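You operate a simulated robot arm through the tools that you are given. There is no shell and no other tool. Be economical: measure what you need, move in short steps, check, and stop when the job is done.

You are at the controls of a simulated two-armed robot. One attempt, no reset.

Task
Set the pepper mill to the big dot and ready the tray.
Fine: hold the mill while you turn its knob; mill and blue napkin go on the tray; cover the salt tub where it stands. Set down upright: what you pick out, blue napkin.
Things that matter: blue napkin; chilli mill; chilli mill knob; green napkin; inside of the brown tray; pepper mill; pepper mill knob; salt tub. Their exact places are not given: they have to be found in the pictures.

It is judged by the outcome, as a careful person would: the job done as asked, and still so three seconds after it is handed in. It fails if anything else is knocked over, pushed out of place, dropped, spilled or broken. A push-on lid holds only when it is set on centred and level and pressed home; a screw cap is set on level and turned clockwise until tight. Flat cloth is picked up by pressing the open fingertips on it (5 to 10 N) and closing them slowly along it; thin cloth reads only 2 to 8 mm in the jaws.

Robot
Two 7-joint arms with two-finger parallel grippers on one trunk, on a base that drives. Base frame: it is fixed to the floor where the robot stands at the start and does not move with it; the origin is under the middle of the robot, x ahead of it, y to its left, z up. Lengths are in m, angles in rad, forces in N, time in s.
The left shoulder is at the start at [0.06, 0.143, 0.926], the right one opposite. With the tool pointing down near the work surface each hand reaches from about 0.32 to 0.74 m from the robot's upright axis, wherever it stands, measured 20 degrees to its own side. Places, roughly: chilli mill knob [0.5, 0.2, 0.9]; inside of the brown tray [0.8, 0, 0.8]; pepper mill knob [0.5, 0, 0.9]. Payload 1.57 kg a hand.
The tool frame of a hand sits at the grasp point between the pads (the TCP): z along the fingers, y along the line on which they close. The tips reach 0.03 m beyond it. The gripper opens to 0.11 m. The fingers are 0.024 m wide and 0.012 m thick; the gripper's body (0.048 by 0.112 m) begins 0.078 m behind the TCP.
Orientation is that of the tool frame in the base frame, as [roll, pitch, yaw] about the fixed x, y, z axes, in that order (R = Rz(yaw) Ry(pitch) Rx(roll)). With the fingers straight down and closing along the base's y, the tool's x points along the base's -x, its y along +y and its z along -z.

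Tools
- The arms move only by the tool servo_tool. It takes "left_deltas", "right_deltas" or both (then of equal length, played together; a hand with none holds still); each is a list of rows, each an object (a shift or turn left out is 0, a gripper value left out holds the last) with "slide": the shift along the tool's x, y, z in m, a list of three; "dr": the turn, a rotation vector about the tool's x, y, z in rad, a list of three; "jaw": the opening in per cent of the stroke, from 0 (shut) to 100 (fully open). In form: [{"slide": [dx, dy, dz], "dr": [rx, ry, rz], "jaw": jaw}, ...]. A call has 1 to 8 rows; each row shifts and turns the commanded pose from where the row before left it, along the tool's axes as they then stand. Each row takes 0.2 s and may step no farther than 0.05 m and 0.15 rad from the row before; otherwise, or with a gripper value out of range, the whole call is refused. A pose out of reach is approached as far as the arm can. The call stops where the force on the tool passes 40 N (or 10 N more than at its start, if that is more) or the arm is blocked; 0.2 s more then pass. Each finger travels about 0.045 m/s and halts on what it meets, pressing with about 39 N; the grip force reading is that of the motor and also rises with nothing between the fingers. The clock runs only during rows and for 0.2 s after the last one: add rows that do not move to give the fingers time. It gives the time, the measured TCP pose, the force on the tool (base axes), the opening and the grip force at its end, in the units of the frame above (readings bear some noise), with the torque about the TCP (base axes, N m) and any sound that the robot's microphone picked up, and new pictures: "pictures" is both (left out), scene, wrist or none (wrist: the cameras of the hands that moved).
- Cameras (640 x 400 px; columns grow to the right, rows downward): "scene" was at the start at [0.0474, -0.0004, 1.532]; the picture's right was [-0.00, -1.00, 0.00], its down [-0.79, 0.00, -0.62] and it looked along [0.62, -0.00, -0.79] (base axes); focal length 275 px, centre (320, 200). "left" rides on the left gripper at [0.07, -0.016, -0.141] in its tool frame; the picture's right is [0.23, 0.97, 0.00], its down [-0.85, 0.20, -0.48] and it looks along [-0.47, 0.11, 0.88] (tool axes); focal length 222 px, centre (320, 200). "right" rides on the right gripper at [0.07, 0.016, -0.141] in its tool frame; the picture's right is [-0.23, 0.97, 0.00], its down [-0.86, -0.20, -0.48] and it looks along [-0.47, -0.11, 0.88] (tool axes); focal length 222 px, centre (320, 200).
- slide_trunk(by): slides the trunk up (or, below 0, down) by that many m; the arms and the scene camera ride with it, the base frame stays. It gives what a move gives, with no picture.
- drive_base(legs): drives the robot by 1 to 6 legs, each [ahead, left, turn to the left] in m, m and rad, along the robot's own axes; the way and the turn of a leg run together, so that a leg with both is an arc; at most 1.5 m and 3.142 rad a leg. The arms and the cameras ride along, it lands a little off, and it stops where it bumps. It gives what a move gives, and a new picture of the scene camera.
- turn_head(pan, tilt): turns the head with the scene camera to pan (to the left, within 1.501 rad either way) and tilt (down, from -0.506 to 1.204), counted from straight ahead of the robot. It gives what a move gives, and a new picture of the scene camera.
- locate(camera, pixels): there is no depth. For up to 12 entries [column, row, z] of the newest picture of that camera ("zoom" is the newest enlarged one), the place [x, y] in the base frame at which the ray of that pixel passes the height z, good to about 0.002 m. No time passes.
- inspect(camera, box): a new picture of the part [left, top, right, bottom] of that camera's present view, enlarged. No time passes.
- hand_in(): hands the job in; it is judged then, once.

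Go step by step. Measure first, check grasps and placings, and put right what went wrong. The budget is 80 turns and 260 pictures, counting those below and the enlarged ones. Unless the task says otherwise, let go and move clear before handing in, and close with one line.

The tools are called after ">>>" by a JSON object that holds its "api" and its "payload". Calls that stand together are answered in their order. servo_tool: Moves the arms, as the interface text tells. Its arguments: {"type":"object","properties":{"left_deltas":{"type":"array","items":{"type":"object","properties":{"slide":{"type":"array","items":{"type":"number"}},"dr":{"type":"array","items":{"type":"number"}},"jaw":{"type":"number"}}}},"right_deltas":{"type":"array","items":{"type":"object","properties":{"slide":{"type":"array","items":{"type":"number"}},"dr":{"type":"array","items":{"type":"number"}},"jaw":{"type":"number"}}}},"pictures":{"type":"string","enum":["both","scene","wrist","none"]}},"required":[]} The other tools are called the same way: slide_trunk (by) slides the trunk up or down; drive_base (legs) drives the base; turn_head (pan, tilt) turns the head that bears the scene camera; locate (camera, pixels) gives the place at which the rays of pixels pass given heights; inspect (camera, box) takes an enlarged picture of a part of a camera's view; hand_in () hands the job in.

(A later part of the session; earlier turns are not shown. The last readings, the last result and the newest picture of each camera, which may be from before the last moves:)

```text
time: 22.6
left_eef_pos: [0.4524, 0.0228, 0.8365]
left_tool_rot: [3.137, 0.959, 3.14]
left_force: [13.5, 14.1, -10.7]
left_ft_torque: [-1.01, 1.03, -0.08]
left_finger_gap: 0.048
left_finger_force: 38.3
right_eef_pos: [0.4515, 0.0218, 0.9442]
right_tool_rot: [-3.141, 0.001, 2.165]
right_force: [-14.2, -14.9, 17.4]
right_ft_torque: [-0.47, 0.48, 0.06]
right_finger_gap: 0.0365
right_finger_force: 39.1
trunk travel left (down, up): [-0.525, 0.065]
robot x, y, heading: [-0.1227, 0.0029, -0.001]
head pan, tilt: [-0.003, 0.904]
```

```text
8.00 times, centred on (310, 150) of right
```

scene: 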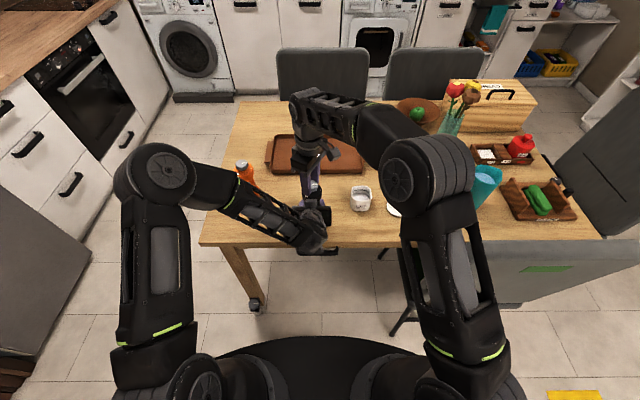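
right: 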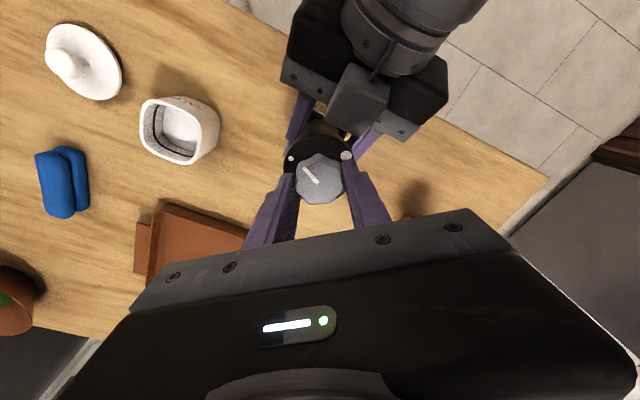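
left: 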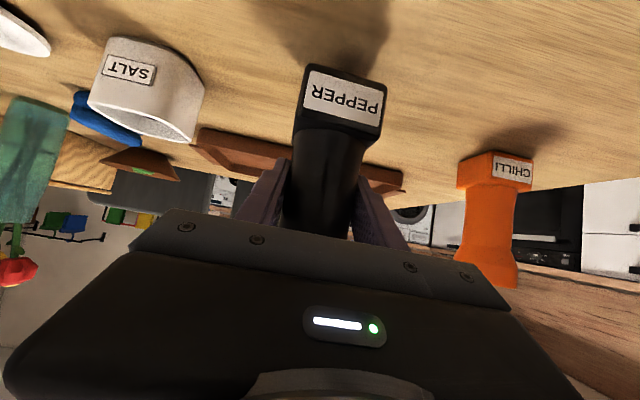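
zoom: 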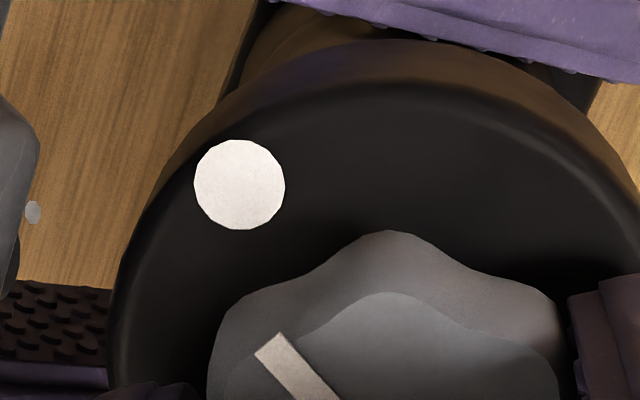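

Both views say the pointer is 2–4° short, so I'll turn another 0.05 rad while relieving the side load.

>>> {"api": "servo_tool", "payload": {"right_deltas": [{"slide": [-0.0005, -0.002, -0.001]}, {"dr": [0, 0, 0.05]}, {}], "pictures": "none"}}

>>> {"api": "servo_tool", "payload": {"right_deltas": [{"jaw": 40}, {"jaw": 55}, {"jaw": 55}, {"slide": [0, 0, -0.04]}, {"slide": [0, 0, -0.05]}, {}]}}

>>> {"api": "inspect", "payload": {"camera": "scene", "box": [270, 155, 366, 215]}}

>>> {"api": "inspect", "payload": {"camera": "right", "box": [240, 80, 400, 180]}}

```text
time: 23.4
left_eef_pos: [0.453, 0.0203, 0.8359]
left_tool_rot: [3.139, 0.96, 3.138]
left_force: [1.3, 13.1, -2.3]
left_ft_torque: [-0.91, 0.2, -0.01]
left_finger_gap: 0.0483
left_finger_force: 39.1
right_eef_pos: [0.4525, 0.0196, 0.9451]
right_tool_rot: [-3.141, 0.002, 2.116]
right_force: [-2.6, -12.5, 0.5]
right_ft_torque: [-0.51, 0.01, -0.02]
right_finger_gap: 0.0366
right_finger_force: 38.4
trunk travel left (down, up): [-0.525, 0.065]
robot x, y, heading: [-0.1192, -0.0003, -0.004]
head pan, tilt: [-0.003, 0.904]
```

```text
time: 24.8
left_eef_pos: [0.4525, 0.02, 0.8354]
left_tool_rot: [3.14, 0.956, 3.138]
left_force: [0.6, 0.1, -1.6]
left_ft_torque: [0.02, -0.06, 0.0]
left_finger_gap: 0.0482
left_finger_force: 39.3
right_eef_pos: [0.4524, 0.0197, 1.0344]
right_tool_rot: [3.137, 0.0, 2.12]
right_force: [-0.2, -0.7, 0.3]
right_ft_torque: [-0.01, 0.02, -0.02]
right_finger_gap: 0.0602
right_finger_force: 0.0
trunk travel left (down, up): [-0.525, 0.065]
robot x, y, heading: [-0.1255, 0.0031, -0.003]
head pan, tilt: [-0.003, 0.904]
```

scene: 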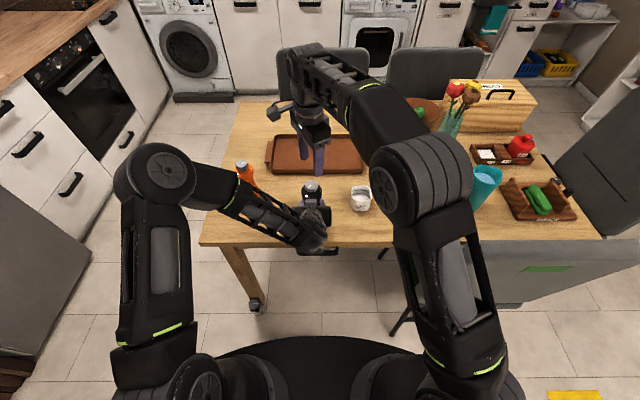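
right: 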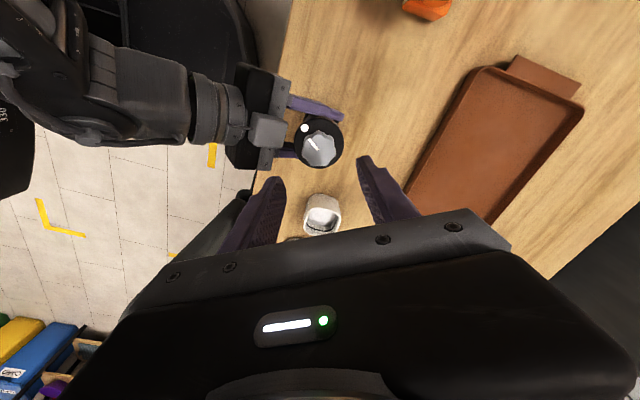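

```text
6.67 times, centred on (318, 185) of scene
```

zoom: 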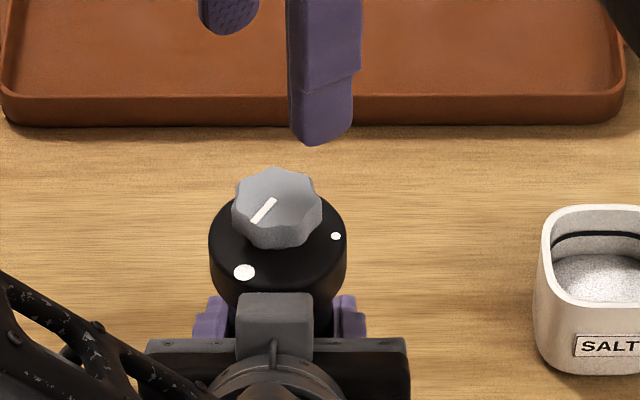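

```text
4.00 times, centred on (320, 130) of right
```

zoom: 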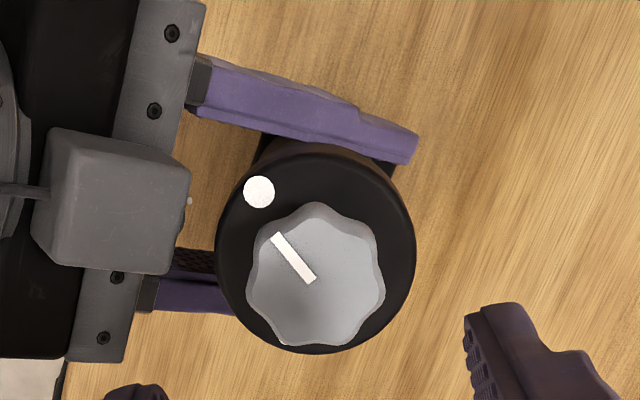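

>>> {"api": "locate", "payload": {"camera": "zoom", "pixels": [[259, 192, 0.91], [276, 236, 0.937], [311, 281, 0.937], [216, 250, 0.905], [416, 250, 0.905], [316, 150, 0.91], [316, 353, 0.905], [316, 273, 0.937]]}}

>>> {"api": "inspect", "payload": {"camera": "scene", "box": [292, 172, 332, 197]}}

```text
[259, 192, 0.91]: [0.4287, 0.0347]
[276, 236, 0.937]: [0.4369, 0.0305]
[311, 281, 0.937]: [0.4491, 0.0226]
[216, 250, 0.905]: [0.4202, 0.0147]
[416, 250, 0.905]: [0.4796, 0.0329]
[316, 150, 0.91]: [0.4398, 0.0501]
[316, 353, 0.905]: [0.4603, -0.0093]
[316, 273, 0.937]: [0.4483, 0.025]
```

```text
16.00 times, centred on (312, 184) of scene
```

zoom: 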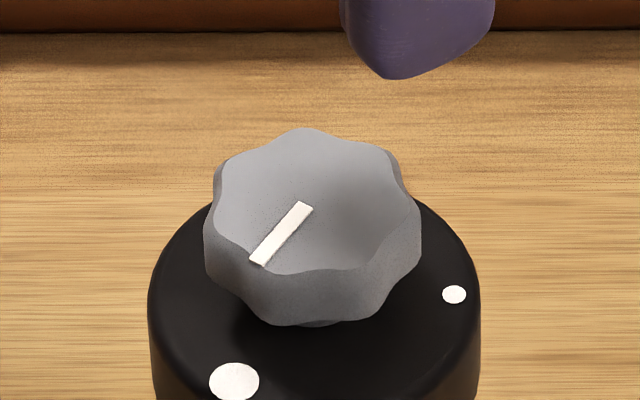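

>>> {"api": "locate", "payload": {"camera": "zoom", "pixels": [[304, 206, 0.937], [257, 263, 0.937], [234, 381, 0.91], [454, 295, 0.91], [314, 215, 0.937], [149, 300, 0.908], [481, 300, 0.908]]}}

```text
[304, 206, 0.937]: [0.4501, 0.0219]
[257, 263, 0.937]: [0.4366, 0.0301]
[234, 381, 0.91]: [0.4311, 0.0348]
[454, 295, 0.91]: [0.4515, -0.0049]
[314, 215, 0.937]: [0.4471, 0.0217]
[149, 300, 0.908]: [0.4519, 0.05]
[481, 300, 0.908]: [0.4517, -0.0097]
```

Averaged over both views, the pointer is on the big dot within a degree or two. I'll move the right hand aside, then lift the mill.

>>> {"api": "servo_tool", "payload": {"right_deltas": [{"slide": [0, 0, -0.03]}, {"slide": [-0.033, -0.0154, 0]}, {"slide": [-0.033, -0.0154, 0]}, {"slide": [-0.033, -0.0154, 0]}, {"slide": [-0.033, -0.0154, 0]}, {"slide": [-0.033, -0.0154, 0]}, {}], "pictures": "none"}}

>>> {"api": "servo_tool", "payload": {"right_deltas": [{"dr": [0, 0, -0.146]}, {"dr": [0, 0, -0.146]}, {"dr": [0, 0, -0.146]}, {"dr": [0, 0, -0.146]}, {"dr": [0, 0, -0.146]}, {"dr": [0, 0, -0.146]}, {"dr": [0, 0, -0.146]}, {}], "left_deltas": [{}, {"slide": [-0.0164, 0, -0.0115]}, {"slide": [-0.0164, 0, -0.0115]}, {"slide": [-0.0164, 0, -0.0115]}, {"slide": [-0.0164, 0, -0.0115]}, {}, {}, {}], "pictures": "scene"}}

```text
time: 26.4
left_eef_pos: [0.4527, 0.0206, 0.8358]
left_tool_rot: [3.14, 0.956, 3.139]
left_force: [-0.4, -0.2, -1.2]
left_ft_torque: [0.0, -0.05, 0.01]
left_finger_gap: 0.0482
left_finger_force: 39.0
right_eef_pos: [0.4699, -0.1611, 1.0369]
right_tool_rot: [3.141, 0.002, 2.119]
right_force: [0.0, 0.1, 0.3]
right_ft_torque: [-0.03, -0.02, -0.01]
right_finger_gap: 0.0605
right_finger_force: 0.3
right hand out of reach, approached as far as the arm can: row 1
trunk travel left (down, up): [-0.525, 0.065]
robot x, y, heading: [-0.1209, 0.0007, -0.002]
head pan, tilt: [-0.003, 0.904]
```

```text
time: 28.2
left_eef_pos: [0.4507, 0.0203, 0.917]
left_tool_rot: [3.14, 0.956, 3.138]
left_force: [-0.1, -0.4, -1.8]
left_ft_torque: [0.02, 0.06, 0.01]
left_finger_gap: 0.0481
left_finger_force: 39.5
right_eef_pos: [0.4714, -0.1611, 1.0355]
right_tool_rot: [-3.141, -0.002, -3.14]
right_force: [0.2, -0.8, -0.3]
right_ft_torque: [0.01, -0.01, -0.02]
right_finger_gap: 0.0607
right_finger_force: 0.1
trunk travel left (down, up): [-0.525, 0.065]
robot x, y, heading: [-0.1222, -0.0009, -0.001]
head pan, tilt: [-0.003, 0.904]
```

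scene: 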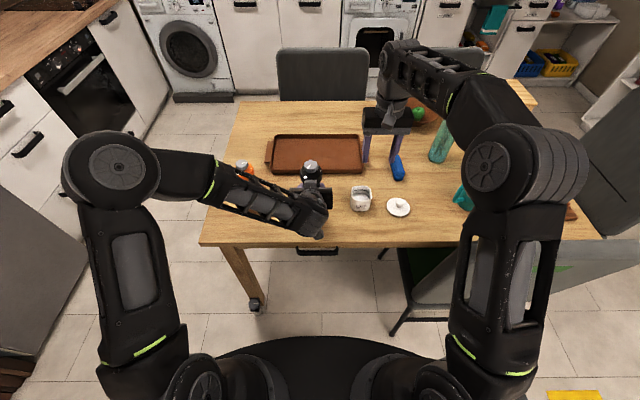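

The mill is lifted, base at z ≈ 0.84. I'll drive forward 0.14 m to get the tray in reach of both arms.

>>> {"api": "drive_base", "payload": {"legs": [[0.14, 0, 0]]}}

```text
time: 29.6
left_eef_pos: [0.5927, 0.0177, 0.9146]
left_tool_rot: [3.14, 0.956, 3.134]
left_force: [-0.1, 0.8, -1.7]
left_ft_torque: [0.0, 0.04, 0.02]
left_finger_gap: 0.048
left_finger_force: 39.0
right_eef_pos: [0.6137, -0.1621, 1.0344]
right_tool_rot: [3.141, 0.0, 3.14]
right_force: [1.5, 0.7, 0.4]
right_ft_torque: [0.02, 0.03, -0.02]
right_finger_gap: 0.0604
right_finger_force: 0.0
trunk travel left (down, up): [-0.525, 0.065]
robot x, y, heading: [0.0218, 0.0018, -0.005]
head pan, tilt: [-0.003, 0.904]
```

scene: 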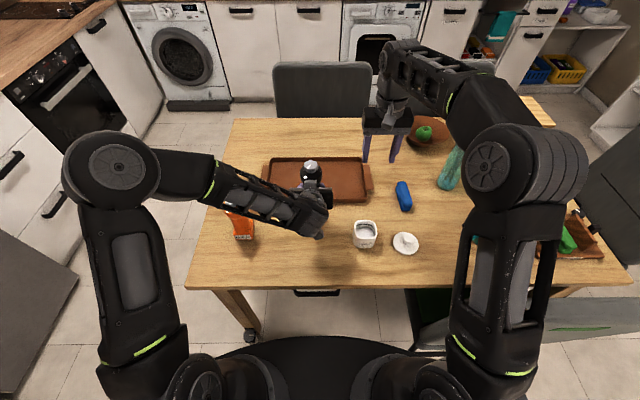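

>>> {"api": "servo_tool", "payload": {"left_deltas": [{"slide": [-0.0209, 0.0144, 0.0298]}, {"slide": [-0.0209, 0.0144, 0.0298]}, {"slide": [-0.0209, 0.0144, 0.0298]}, {"slide": [-0.0209, 0.0144, 0.0298]}, {"slide": [-0.0209, 0.0144, 0.0298]}, {}]}}

>>> {"api": "inspect", "payload": {"camera": "scene", "box": [240, 130, 400, 230]}}

```text
time: 31.0
left_eef_pos: [0.7747, 0.0897, 0.9165]
left_tool_rot: [3.139, 0.957, 3.134]
left_force: [-0.4, -0.4, -1.0]
left_ft_torque: [0.02, 0.03, 0.0]
left_finger_gap: 0.048
left_finger_force: 39.5
right_eef_pos: [0.6123, -0.1633, 1.0348]
right_tool_rot: [3.14, -0.001, 3.139]
right_force: [0.2, 0.1, 0.0]
right_ft_torque: [0.02, -0.01, -0.02]
right_finger_gap: 0.0605
right_finger_force: 0.2
trunk travel left (down, up): [-0.525, 0.065]
robot x, y, heading: [0.0215, -0.0007, -0.003]
head pan, tilt: [-0.003, 0.904]
```

scene: 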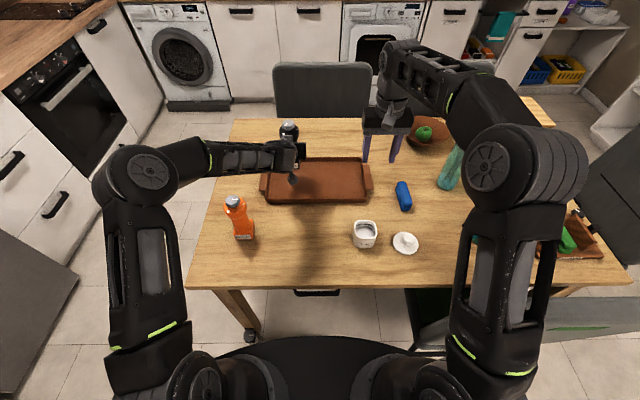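
left: 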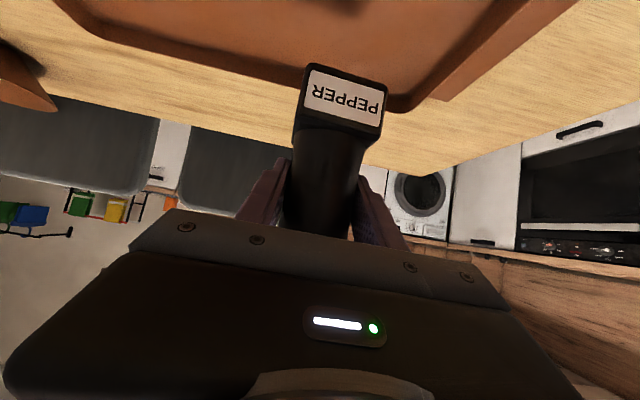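

```text
4.00 times, centred on (320, 180) of scene
```

zoom: 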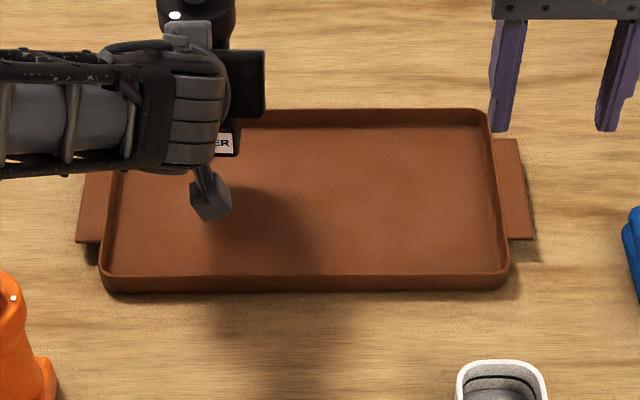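

Over the tray. I'll lower in steps until it touches.

>>> {"api": "servo_tool", "payload": {"left_deltas": [{"slide": [0.0207, 0, 0.0145]}, {"slide": [0.0207, 0, 0.0145]}, {"slide": [0.0106, 0, 0.0074]}, {}], "pictures": "none"}}

>>> {"api": "servo_tool", "payload": {"left_deltas": [{"slide": [0.0029, 0, 0.002]}, {"slide": [0.0025, 0, 0.0017]}, {}]}}

```text
time: 32.0
left_eef_pos: [0.7734, 0.0913, 0.855]
left_tool_rot: [3.141, 0.957, 3.137]
left_force: [-0.1, -0.5, -2.0]
left_ft_torque: [-0.01, 0.0, -0.03]
left_finger_gap: 0.0482
left_finger_force: 39.3
right_eef_pos: [0.6116, -0.1627, 1.0353]
right_tool_rot: [-3.141, -0.001, 3.138]
right_force: [0.8, 0.7, -0.3]
right_ft_torque: [-0.01, 0.02, 0.02]
right_finger_gap: 0.0604
right_finger_force: 0.0
trunk travel left (down, up): [-0.525, 0.065]
robot x, y, heading: [0.0192, 0.0013, -0.006]
head pan, tilt: [-0.003, 0.904]
```

```text
time: 32.8
left_eef_pos: [0.7732, 0.091, 0.8467]
left_tool_rot: [3.14, 0.956, 3.136]
left_force: [0.5, 0.3, -1.9]
left_ft_torque: [0.0, 0.02, 0.02]
left_finger_gap: 0.048
left_finger_force: 39.5
right_eef_pos: [0.6134, -0.1635, 1.0348]
right_tool_rot: [-3.141, -0.001, 3.139]
right_force: [0.2, 0.1, -0.6]
right_ft_torque: [-0.01, -0.01, -0.01]
right_finger_gap: 0.0604
right_finger_force: 0.1
trunk travel left (down, up): [-0.525, 0.065]
robot x, y, heading: [0.0209, 0.0012, -0.002]
head pan, tilt: [-0.003, 0.904]
```

scene: 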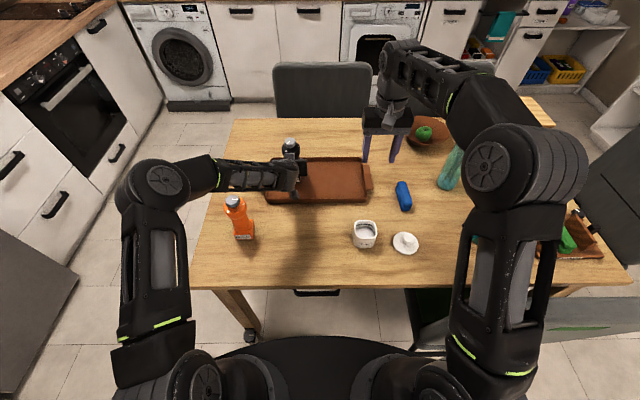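
left: 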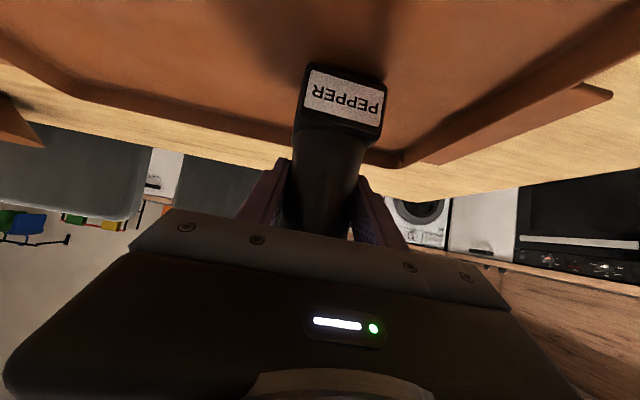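

>>> {"api": "servo_tool", "payload": {"left_deltas": [{"slide": [0.002, 0, 0.0014]}, {}], "pictures": "none"}}

>>> {"api": "servo_tool", "payload": {"left_deltas": [{"slide": [0.0016, 0, 0.0011]}, {}], "pictures": "none"}}

>>> {"api": "servo_tool", "payload": {"left_deltas": [{"slide": [0.0016, 0, 0.0011]}, {}], "pictures": "none"}}

```text
time: 33.4
left_eef_pos: [0.7739, 0.0898, 0.845]
left_tool_rot: [3.14, 0.957, 3.135]
left_force: [-0.3, 0.7, -2.0]
left_ft_torque: [0.03, -0.01, 0.02]
left_finger_gap: 0.0481
left_finger_force: 38.4
right_eef_pos: [0.6113, -0.1636, 1.0341]
right_tool_rot: [3.141, 0.0, 3.139]
right_force: [0.3, 1.2, 0.8]
right_ft_torque: [-0.02, 0.01, -0.02]
right_finger_gap: 0.0607
right_finger_force: 0.0
trunk travel left (down, up): [-0.525, 0.065]
robot x, y, heading: [0.0223, -0.001, -0.006]
head pan, tilt: [-0.003, 0.904]
```

```text
time: 34.0
left_eef_pos: [0.7739, 0.0895, 0.8431]
left_tool_rot: [3.138, 0.957, 3.135]
left_force: [-0.2, -0.6, -2.4]
left_ft_torque: [-0.03, 0.01, 0.0]
left_finger_gap: 0.048
left_finger_force: 38.8
right_eef_pos: [0.6124, -0.1642, 1.0338]
right_tool_rot: [-3.141, -0.001, 3.137]
right_force: [-1.0, -0.2, -1.0]
right_ft_torque: [-0.05, -0.02, 0.03]
right_finger_gap: 0.0607
right_finger_force: 0.1
trunk travel left (down, up): [-0.525, 0.065]
robot x, y, heading: [0.0199, 0.0008, -0.008]
head pan, tilt: [-0.003, 0.904]
```

```text
time: 34.6
left_eef_pos: [0.7754, 0.0896, 0.841]
left_tool_rot: [3.138, 0.957, 3.134]
left_force: [-0.2, 0.0, -2.2]
left_ft_torque: [0.02, 0.0, 0.02]
left_finger_gap: 0.0482
left_finger_force: 39.4
right_eef_pos: [0.6134, -0.1635, 1.0353]
right_tool_rot: [3.141, 0.0, 3.138]
right_force: [-1.0, -1.4, -0.3]
right_ft_torque: [0.03, -0.01, -0.03]
right_finger_gap: 0.0605
right_finger_force: 0.1
trunk travel left (down, up): [-0.525, 0.065]
robot x, y, heading: [0.0193, 0.0003, -0.011]
head pan, tilt: [-0.003, 0.904]
```

Still carrying the weight (about −2 N). I'll lower on.

>>> {"api": "servo_tool", "payload": {"left_deltas": [{"slide": [0.0012, 0, 0.0009]}, {}], "pictures": "none"}}

>>> {"api": "servo_tool", "payload": {"left_deltas": [{"slide": [0.0012, 0, 0.0009]}, {}], "pictures": "none"}}

>>> {"api": "servo_tool", "payload": {"left_deltas": [{"slide": [0.0012, 0, 0.0009]}, {}], "pictures": "none"}}

```text
time: 35.2
left_eef_pos: [0.7755, 0.0891, 0.8403]
left_tool_rot: [3.138, 0.959, 3.136]
left_force: [0.8, -1.2, 4.9]
left_ft_torque: [-0.29, 0.0, 0.02]
left_finger_gap: 0.0479
left_finger_force: 39.5
right_eef_pos: [0.612, -0.1637, 1.0354]
right_tool_rot: [3.14, -0.001, 3.137]
right_force: [-0.3, -0.1, -0.1]
right_ft_torque: [0.03, -0.01, -0.01]
right_finger_gap: 0.0602
right_finger_force: 0.0
trunk travel left (down, up): [-0.525, 0.065]
robot x, y, heading: [0.0205, -0.0002, -0.002]
head pan, tilt: [-0.003, 0.904]
```

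```text
time: 35.8
left_eef_pos: [0.7736, 0.0897, 0.8399]
left_tool_rot: [3.137, 0.963, 3.136]
left_force: [0.4, -2.2, 15.9]
left_ft_torque: [-0.41, 0.34, 0.02]
left_finger_gap: 0.0479
left_finger_force: 38.7
right_eef_pos: [0.6111, -0.1629, 1.0365]
right_tool_rot: [3.141, 0.002, 3.139]
right_force: [0.8, -0.5, 0.3]
right_ft_torque: [-0.02, 0.03, 0.01]
right_finger_gap: 0.0606
right_finger_force: 0.1
trunk travel left (down, up): [-0.525, 0.065]
robot x, y, heading: [0.0224, 0.0013, -0.007]
head pan, tilt: [-0.003, 0.904]
```

```text
time: 36.4
left_eef_pos: [0.7742, 0.0894, 0.8412]
left_tool_rot: [3.139, 0.962, 3.136]
left_force: [0.1, -2.7, 25.5]
left_ft_torque: [-0.51, 0.53, 0.02]
left_finger_gap: 0.0481
left_finger_force: 39.2
right_eef_pos: [0.6103, -0.164, 1.0365]
right_tool_rot: [-3.141, 0.001, 3.14]
right_force: [0.6, -0.1, 0.5]
right_ft_torque: [-0.02, 0.0, 0.0]
right_finger_gap: 0.0604
right_finger_force: 0.0
trunk travel left (down, up): [-0.525, 0.065]
robot x, y, heading: [0.0205, -0.0041, -0.006]
head pan, tilt: [-0.003, 0.904]
```

Contact was at z ≈ 0.840. I'll relieve the over-press by about 2 mm, then open slowly and check.

>>> {"api": "servo_tool", "payload": {"left_deltas": [{"slide": [-0.0018, 0, -0.0013]}, {}, {"jaw": 50}, {"jaw": 60}, {"jaw": 80}, {"jaw": 90}, {}]}}

>>> {"api": "inspect", "payload": {"camera": "scene", "box": [240, 130, 400, 230]}}

```text
time: 38.0
left_eef_pos: [0.7749, 0.0894, 0.839]
left_tool_rot: [3.139, 0.957, 3.135]
left_force: [0.4, 0.2, -0.8]
left_ft_torque: [-0.02, -0.03, -0.01]
left_finger_gap: 0.0988
left_finger_force: 0.0
right_eef_pos: [0.6135, -0.163, 1.0348]
right_tool_rot: [3.141, 0.0, 3.139]
right_force: [-0.3, -1.1, 0.6]
right_ft_torque: [0.01, 0.0, 0.0]
right_finger_gap: 0.0607
right_finger_force: 0.0
trunk travel left (down, up): [-0.525, 0.065]
robot x, y, heading: [0.0192, -0.0019, -0.002]
head pan, tilt: [-0.003, 0.904]
```

scene: 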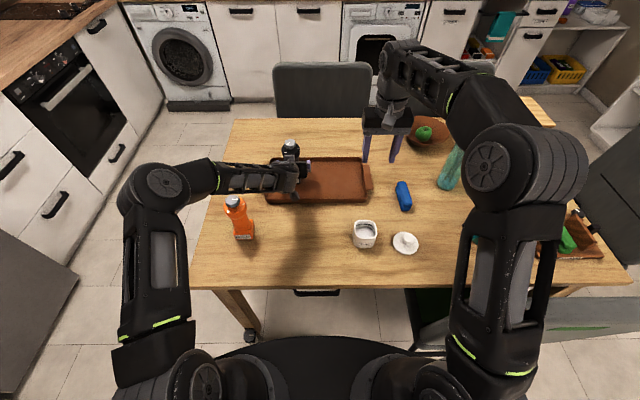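
left: 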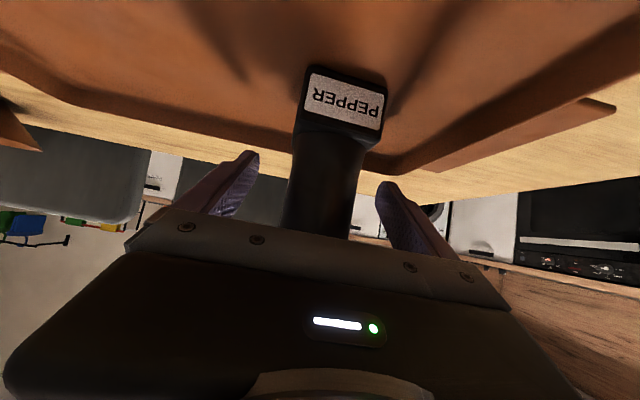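

```text
4.00 times, centred on (320, 180) of scene
```

zoom: 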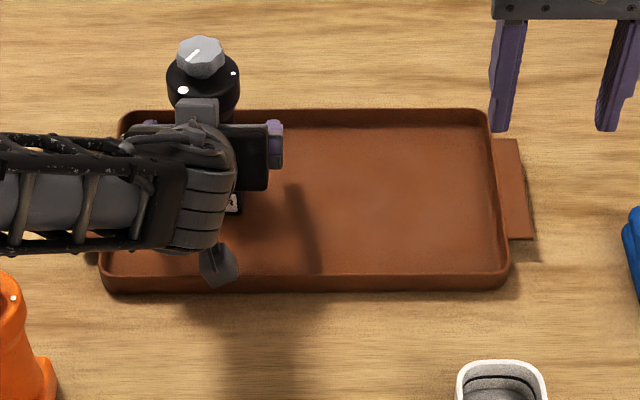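

The mill stands upright and free. I'll back the left hand off along the fingers, then up and to the left.

>>> {"api": "servo_tool", "payload": {"left_deltas": [{"slide": [0, 0, -0.04]}, {"slide": [0, 0, -0.04]}, {"slide": [0, 0, -0.04]}, {"slide": [0, 0, -0.04]}, {"slide": [-0.03, 0.02, -0.02]}, {"slide": [-0.03, 0.02, -0.02]}, {"slide": [-0.02, 0.03, 0]}, {}], "pictures": "none"}}

>>> {"api": "inspect", "payload": {"camera": "scene", "box": [240, 120, 400, 220]}}

>>> {"api": "inspect", "payload": {"camera": "scene", "box": [330, 160, 450, 260]}}

```text
time: 39.8
left_eef_pos: [0.6572, 0.1612, 1.0188]
left_tool_rot: [3.138, 0.956, 3.138]
left_force: [-0.8, 0.5, -0.3]
left_ft_torque: [-0.02, 0.0, -0.02]
left_finger_gap: 0.0991
left_finger_force: 0.1
right_eef_pos: [0.613, -0.1645, 1.035]
right_tool_rot: [3.14, 0.0, 3.137]
right_force: [-0.7, -0.4, -0.2]
right_ft_torque: [0.0, -0.01, -0.03]
right_finger_gap: 0.0606
right_finger_force: 0.0
trunk travel left (down, up): [-0.525, 0.065]
robot x, y, heading: [0.019, 0.0007, -0.0]
head pan, tilt: [-0.003, 0.904]
```

```text
4.00 times, centred on (320, 170) of scene
```

zoom: 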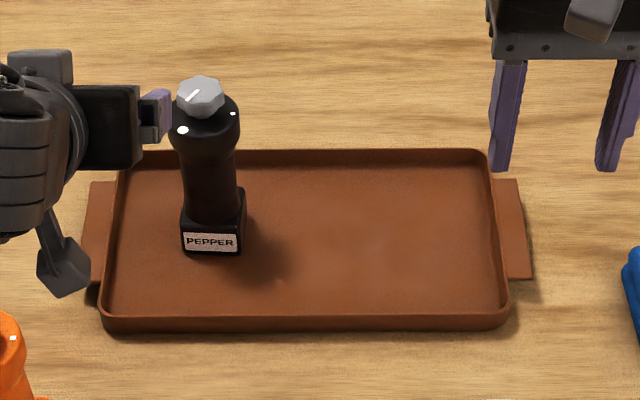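

```text
4.00 times, centred on (390, 210) of scene
```

zoom: 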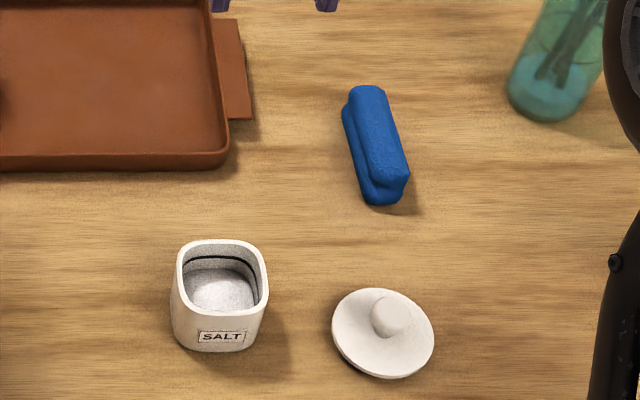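

The mill is good in the tray with its pointer on the big dot. Now I'll measure the napkin, lid and tub.

>>> {"api": "locate", "payload": {"camera": "zoom", "pixels": [[366, 90, 0.79], [389, 185, 0.79], [345, 112, 0.765], [363, 198, 0.765], [400, 205, 0.765], [409, 172, 0.785], [382, 334, 0.77], [390, 310, 0.79], [220, 245, 0.82], [220, 312, 0.82], [176, 280, 0.82], [267, 280, 0.82]]}}

>>> {"api": "inspect", "payload": {"camera": "right", "box": [160, 0, 360, 125]}}

>>> {"api": "inspect", "payload": {"camera": "right", "box": [180, 110, 340, 210]}}

```text
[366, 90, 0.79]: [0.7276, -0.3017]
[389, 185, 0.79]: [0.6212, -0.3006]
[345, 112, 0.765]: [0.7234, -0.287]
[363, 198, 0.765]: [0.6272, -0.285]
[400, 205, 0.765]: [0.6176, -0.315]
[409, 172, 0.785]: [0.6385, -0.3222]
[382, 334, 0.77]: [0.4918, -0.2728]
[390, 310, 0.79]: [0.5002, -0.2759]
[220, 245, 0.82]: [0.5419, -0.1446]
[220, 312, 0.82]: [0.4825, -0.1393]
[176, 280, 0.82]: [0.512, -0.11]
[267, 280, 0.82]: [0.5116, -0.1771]
```

```text
3.20 times, centred on (260, 62) of right
```

zoom: 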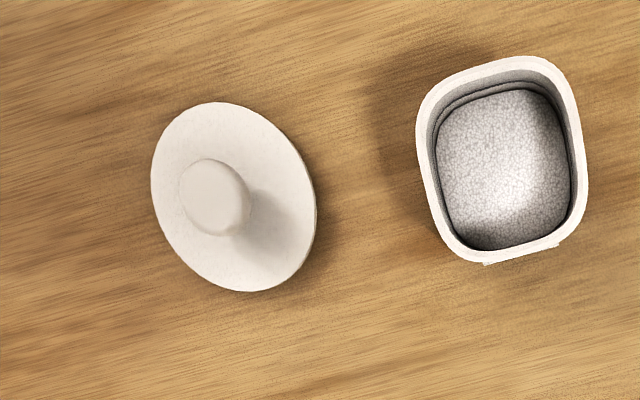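

```text
4.00 times, centred on (260, 160) of right
```

zoom: 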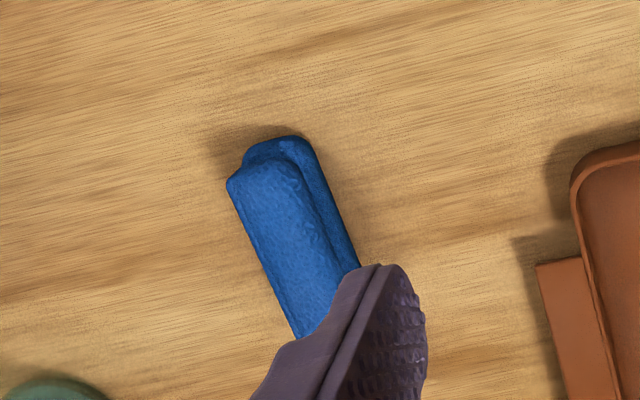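

The napkin lies along x, centred at about (0.675, −0.302), with y from −0.284 to −0.321 and its top at about 0.79. I'll move the right hand above it with a wider opening and check.

>>> {"api": "servo_tool", "payload": {"right_deltas": [{"slide": [-0.0155, -0.0345, 0], "jaw": 75}, {"slide": [-0.0155, -0.0345, 0.01]}, {"slide": [-0.0155, -0.0345, 0.02]}, {"slide": [-0.0155, -0.0345, 0.02]}, {"slide": [0, 0, 0.045]}, {"slide": [0, 0, 0.045]}, {}]}}

>>> {"api": "inspect", "payload": {"camera": "right", "box": [180, 80, 460, 240]}}

```text
time: 41.4
left_eef_pos: [0.6567, 0.1609, 1.0201]
left_tool_rot: [3.138, 0.956, 3.134]
left_force: [-0.1, 0.5, -0.1]
left_ft_torque: [0.0, 0.02, -0.05]
left_finger_gap: 0.099
left_finger_force: 0.0
right_eef_pos: [0.6627, -0.2774, 0.9096]
right_tool_rot: [-3.141, 0.0, 3.138]
right_force: [-0.7, 0.3, -0.3]
right_ft_torque: [0.04, 0.02, -0.01]
right_finger_gap: 0.0825
right_finger_force: 0.2
right hand out of reach, approached as far as the arm can: row 4
trunk travel left (down, up): [-0.525, 0.065]
robot x, y, heading: [0.0187, -0.0002, -0.004]
head pan, tilt: [-0.003, 0.904]
```

scene: 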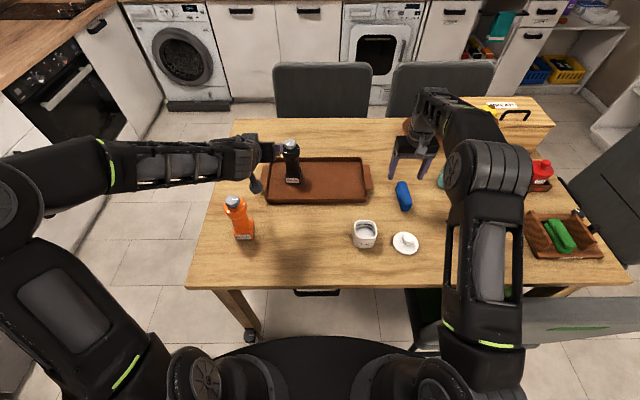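
right: 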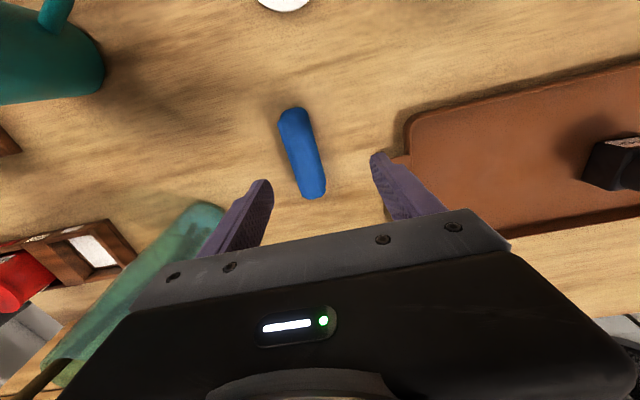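

```text
2.29 times, centred on (320, 160) of right
```

zoom: 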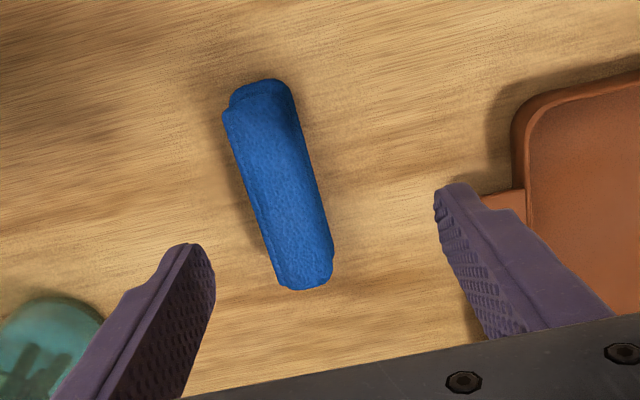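

Row 4 was short of reach at height. I'll check the napkin and the vase from this view.

>>> {"api": "locate", "payload": {"camera": "zoom", "pixels": [[262, 82, 0.785], [305, 285, 0.785], [225, 115, 0.77], [333, 240, 0.785], [275, 280, 0.77], [295, 100, 0.785], [52, 296, 0.765], [102, 320, 0.765]]}}

>>> {"api": "locate", "payload": {"camera": "right", "pixels": [[222, 210, 0.76], [222, 210, 0.8], [222, 210, 0.84]]}}

>>> {"api": "inspect", "payload": {"camera": "scene", "box": [360, 130, 480, 230]}}

```text
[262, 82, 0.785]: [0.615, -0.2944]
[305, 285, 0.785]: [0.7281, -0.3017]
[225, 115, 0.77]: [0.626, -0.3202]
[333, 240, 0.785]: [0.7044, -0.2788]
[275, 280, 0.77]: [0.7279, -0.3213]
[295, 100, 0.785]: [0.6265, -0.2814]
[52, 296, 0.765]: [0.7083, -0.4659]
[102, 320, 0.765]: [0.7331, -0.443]
```

```text
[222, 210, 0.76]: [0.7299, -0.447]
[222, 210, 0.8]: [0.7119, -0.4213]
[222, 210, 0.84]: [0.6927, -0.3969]
```

```text
4.00 times, centred on (420, 180) of scene
```

zoom: 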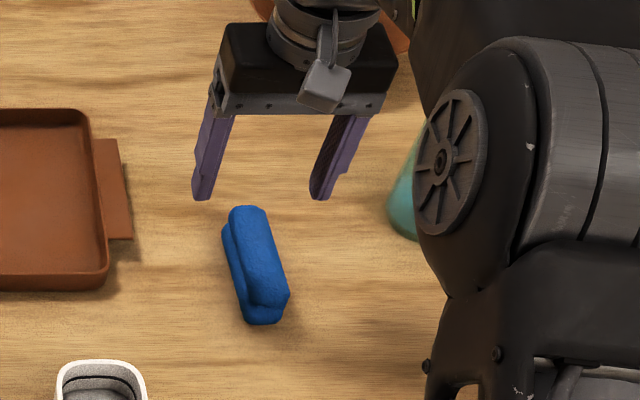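

The napkin is centred at (0.672, −0.301), about 40 mm wide, and the vase edge is beyond y = −0.42, so it's clear. Descending over the napkin.

>>> {"api": "servo_tool", "payload": {"right_deltas": [{"slide": [0, -0.012, 0.04]}, {"slide": [-0.004, -0.012, 0.03]}, {"slide": [0, 0, 0.02]}, {"slide": [0, 0, 0.015]}, {}]}}

```text
time: 42.6
left_eef_pos: [0.6565, 0.162, 1.0182]
left_tool_rot: [3.14, 0.957, 3.135]
left_force: [0.4, -1.2, 0.8]
left_ft_torque: [0.0, -0.01, 0.01]
left_finger_gap: 0.0991
left_finger_force: 0.0
right_eef_pos: [0.6661, -0.3019, 0.8048]
right_tool_rot: [-3.141, 0.0, 3.139]
right_force: [-0.7, -0.5, -0.3]
right_ft_torque: [0.0, 0.01, 0.0]
right_finger_gap: 0.0823
right_finger_force: 0.0
trunk travel left (down, up): [-0.525, 0.065]
robot x, y, heading: [0.0236, 0.0026, -0.008]
head pan, tilt: [-0.003, 0.904]
```

scene: 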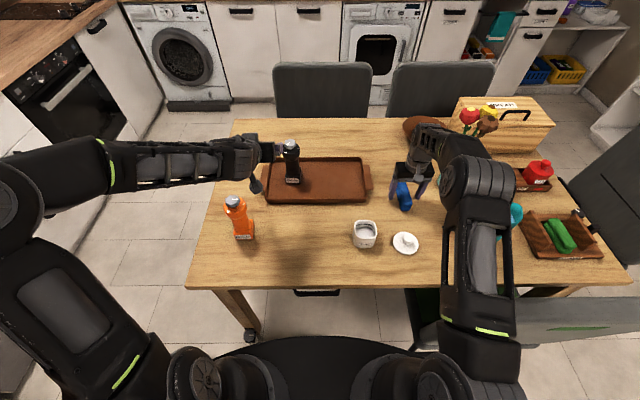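
right: 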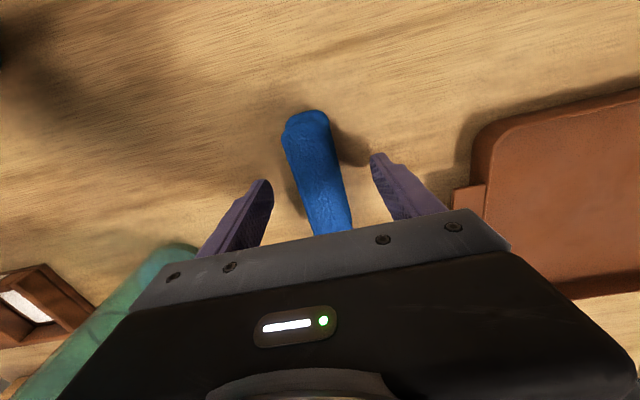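

>>> {"api": "servo_tool", "payload": {"right_deltas": [{"slide": [0, 0, 0.009]}, {"jaw": 60}, {"jaw": 45}, {"jaw": 35}, {"jaw": 28}, {"jaw": 22}, {"jaw": 18}, {}]}}

```text
time: 44.4
left_eef_pos: [0.6578, 0.1609, 1.0179]
left_tool_rot: [3.139, 0.957, 3.134]
left_force: [-0.5, 0.0, 0.0]
left_ft_torque: [0.0, 0.03, -0.01]
left_finger_gap: 0.0991
left_finger_force: 0.0
right_eef_pos: [0.667, -0.3, 0.7951]
right_tool_rot: [3.141, 0.0, 3.138]
right_force: [0.4, -0.6, 0.2]
right_ft_torque: [0.03, 0.04, 0.05]
right_finger_gap: 0.0329
right_finger_force: 38.9
trunk travel left (down, up): [-0.525, 0.065]
robot x, y, heading: [0.0226, 0.002, -0.005]
head pan, tilt: [-0.003, 0.904]
```

scene: 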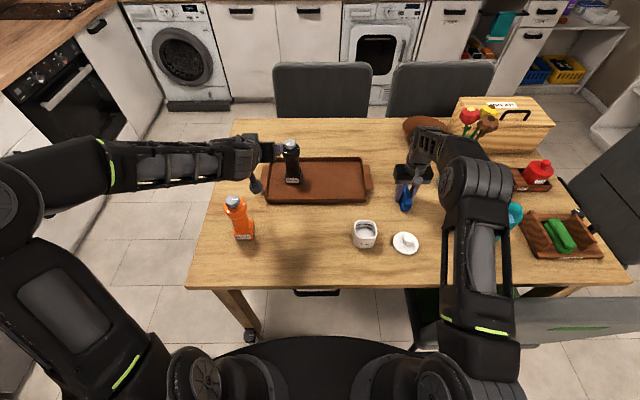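
right: 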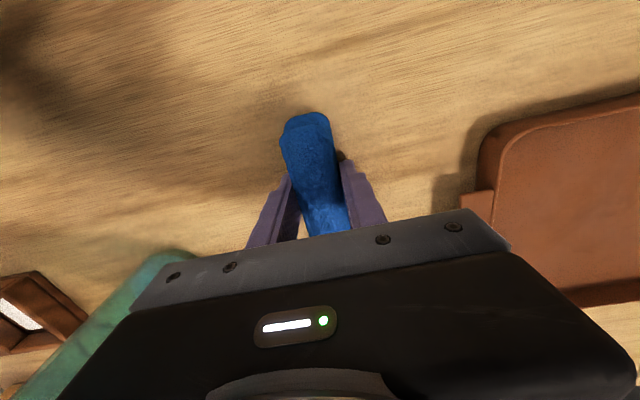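

The napkin is held (33 mm gap). I'll lift it, swing to the left, then rotate so it lies along y.

>>> {"api": "servo_tool", "payload": {"right_deltas": [{"slide": [0, 0, -0.04]}, {"slide": [0, 0, -0.04]}, {"slide": [0, 0.045, 0]}, {"slide": [0, 0.045, 0]}, {"slide": [0, 0.045, 0]}, {"slide": [0, 0.045, 0]}, {"slide": [0, 0.045, 0]}, {}]}}

>>> {"api": "servo_tool", "payload": {"right_deltas": [{"dr": [0, 0, -0.15]}, {"dr": [0, 0, -0.15]}, {"dr": [0, 0, -0.15]}, {"dr": [0, 0, -0.15]}, {"dr": [0, 0, -0.15]}, {"dr": [0, 0, -0.15]}, {"dr": [0, 0, -0.15]}, {"dr": [0, 0, -0.15]}], "pictures": "none"}}

>>> {"api": "servo_tool", "payload": {"right_deltas": [{"dr": [0, 0, -0.12]}, {"dr": [0, 0, -0.12]}, {"dr": [0, 0, -0.12]}, {}]}}

```text
time: 46.2
left_eef_pos: [0.6577, 0.1607, 1.0191]
left_tool_rot: [3.139, 0.954, 3.135]
left_force: [-1.1, 0.0, -0.7]
left_ft_torque: [0.0, 0.0, 0.01]
left_finger_gap: 0.0986
left_finger_force: 0.1
right_eef_pos: [0.6698, -0.0789, 0.8752]
right_tool_rot: [3.141, 0.001, 3.138]
right_force: [-0.3, -0.5, -0.3]
right_ft_torque: [-0.01, 0.04, -0.01]
right_finger_gap: 0.0331
right_finger_force: 39.2
trunk travel left (down, up): [-0.525, 0.065]
robot x, y, heading: [0.019, 0.0018, -0.006]
head pan, tilt: [-0.003, 0.904]
```

scene: 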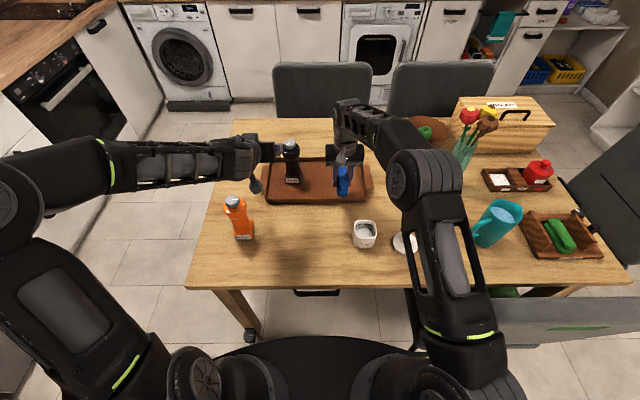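
right: 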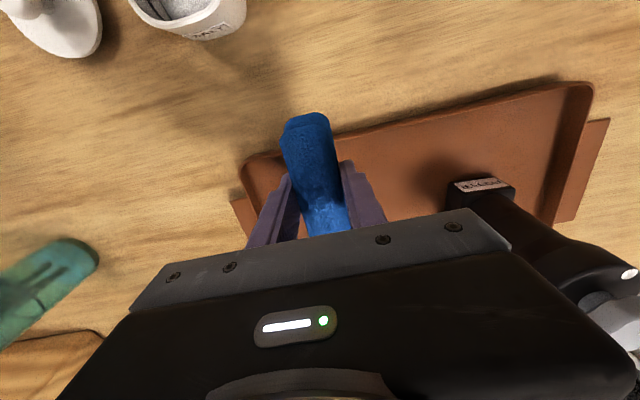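

```text
time: 48.0
left_eef_pos: [0.6568, 0.1602, 1.0193]
left_tool_rot: [3.14, 0.957, 3.136]
left_force: [0.3, 0.3, 0.8]
left_ft_torque: [0.0, 0.01, 0.0]
left_finger_gap: 0.0989
left_finger_force: 0.0
right_eef_pos: [0.6667, -0.0751, 0.8745]
right_tool_rot: [3.141, 0.0, -1.943]
right_force: [-0.6, -0.4, 0.5]
right_ft_torque: [0.02, -0.02, 0.05]
right_finger_gap: 0.0331
right_finger_force: 39.0
trunk travel left (down, up): [-0.525, 0.065]
robot x, y, heading: [0.023, 0.0003, -0.007]
head pan, tilt: [-0.003, 0.904]
```

```text
time: 49.0
left_eef_pos: [0.6568, 0.1609, 1.0187]
left_tool_rot: [3.14, 0.958, 3.135]
left_force: [-0.1, 0.4, -0.4]
left_ft_torque: [0.01, 0.0, -0.01]
left_finger_gap: 0.0989
left_finger_force: 0.1
right_eef_pos: [0.6663, -0.0748, 0.8747]
right_tool_rot: [3.141, 0.001, -1.585]
right_force: [0.2, -0.5, 0.2]
right_ft_torque: [-0.01, -0.02, -0.01]
right_finger_gap: 0.033
right_finger_force: 39.1
trunk travel left (down, up): [-0.525, 0.065]
robot x, y, heading: [0.0197, -0.0031, -0.007]
head pan, tilt: [-0.003, 0.904]
```

scene: 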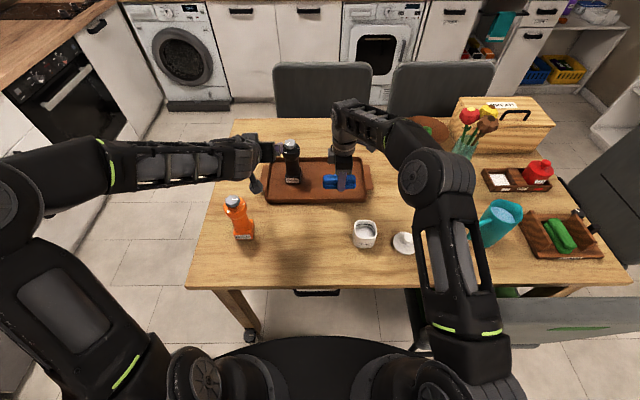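
right: 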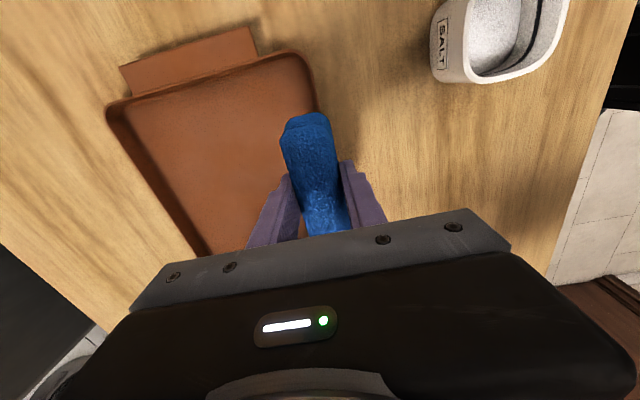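

Rotated. I'll move forward 0.085 m over the tray (tool −y).

>>> {"api": "servo_tool", "payload": {"right_deltas": [{"slide": [0.003, -0.0425, 0]}, {"slide": [0.003, -0.0425, 0]}, {}], "pictures": "scene"}}

>>> {"api": "inspect", "payload": {"camera": "scene", "box": [240, 120, 400, 220]}}

```text
time: 49.8
left_eef_pos: [0.6563, 0.1607, 1.019]
left_tool_rot: [3.14, 0.955, 3.136]
left_force: [0.2, -0.8, -0.5]
left_ft_torque: [0.01, 0.0, 0.0]
left_finger_gap: 0.0991
left_finger_force: 0.1
right_eef_pos: [0.7107, -0.078, 0.8741]
right_tool_rot: [3.142, 0.001, -1.585]
right_force: [0.2, -0.8, -0.3]
right_ft_torque: [0.01, 0.0, 0.01]
right_finger_gap: 0.0329
right_finger_force: 38.9
right hand out of reach, approached as far as the arm can: row 2
trunk travel left (down, up): [-0.525, 0.065]
robot x, y, heading: [0.0221, -0.0022, -0.006]
head pan, tilt: [-0.003, 0.904]
```

scene: 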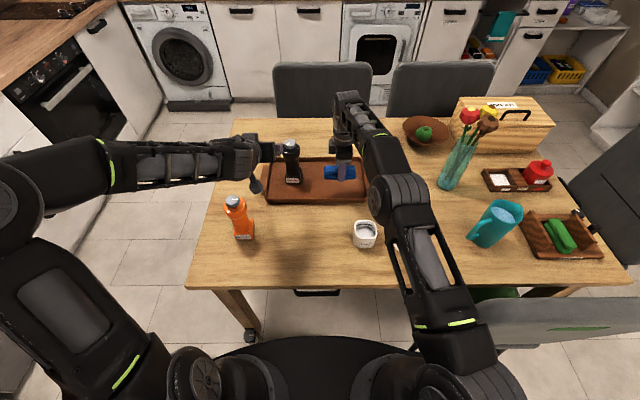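

```text
4.00 times, centred on (320, 170) of scene
```

zoom: 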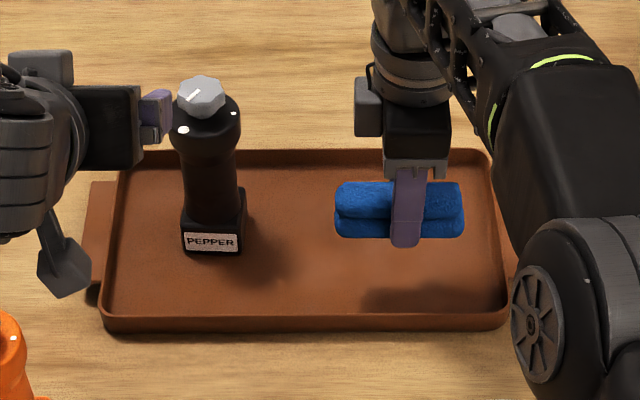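

Reach is limited at this height (x = 0.711). I'll lower to z ≈ 0.835, still above the rim, then go forward more.

>>> {"api": "servo_tool", "payload": {"right_deltas": [{"slide": [0, 0, 0.038]}, {"slide": [0, -0.02, 0]}, {"slide": [0, -0.015, 0]}, {}], "pictures": "none"}}

>>> {"api": "inspect", "payload": {"camera": "scene", "box": [240, 120, 400, 220]}}

```text
time: 50.8
left_eef_pos: [0.6574, 0.1603, 1.0196]
left_tool_rot: [3.141, 0.956, 3.134]
left_force: [-0.1, 0.4, 0.3]
left_ft_torque: [-0.01, -0.02, 0.0]
left_finger_gap: 0.0992
left_finger_force: 0.0
right_eef_pos: [0.7139, -0.0781, 0.8356]
right_tool_rot: [-3.139, 0.003, -1.585]
right_force: [-0.4, 0.2, -0.1]
right_ft_torque: [-0.01, 0.01, 0.0]
right_finger_gap: 0.0331
right_finger_force: 38.8
right hand out of reach, approached as far as the arm can: row 2, 3
trunk travel left (down, up): [-0.525, 0.065]
robot x, y, heading: [0.0214, -0.0013, -0.003]
head pan, tilt: [-0.003, 0.904]
```

```text
4.00 times, centred on (320, 170) of scene
```

zoom: 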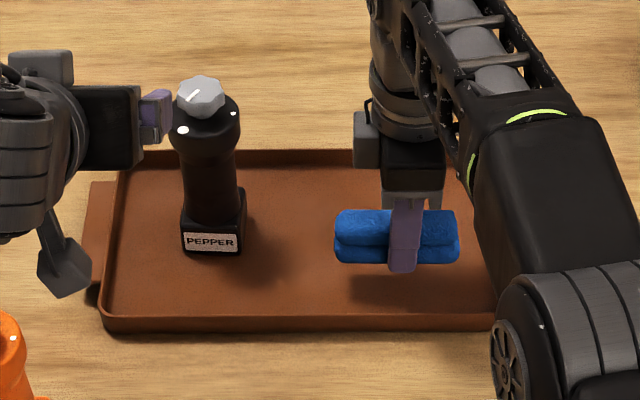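

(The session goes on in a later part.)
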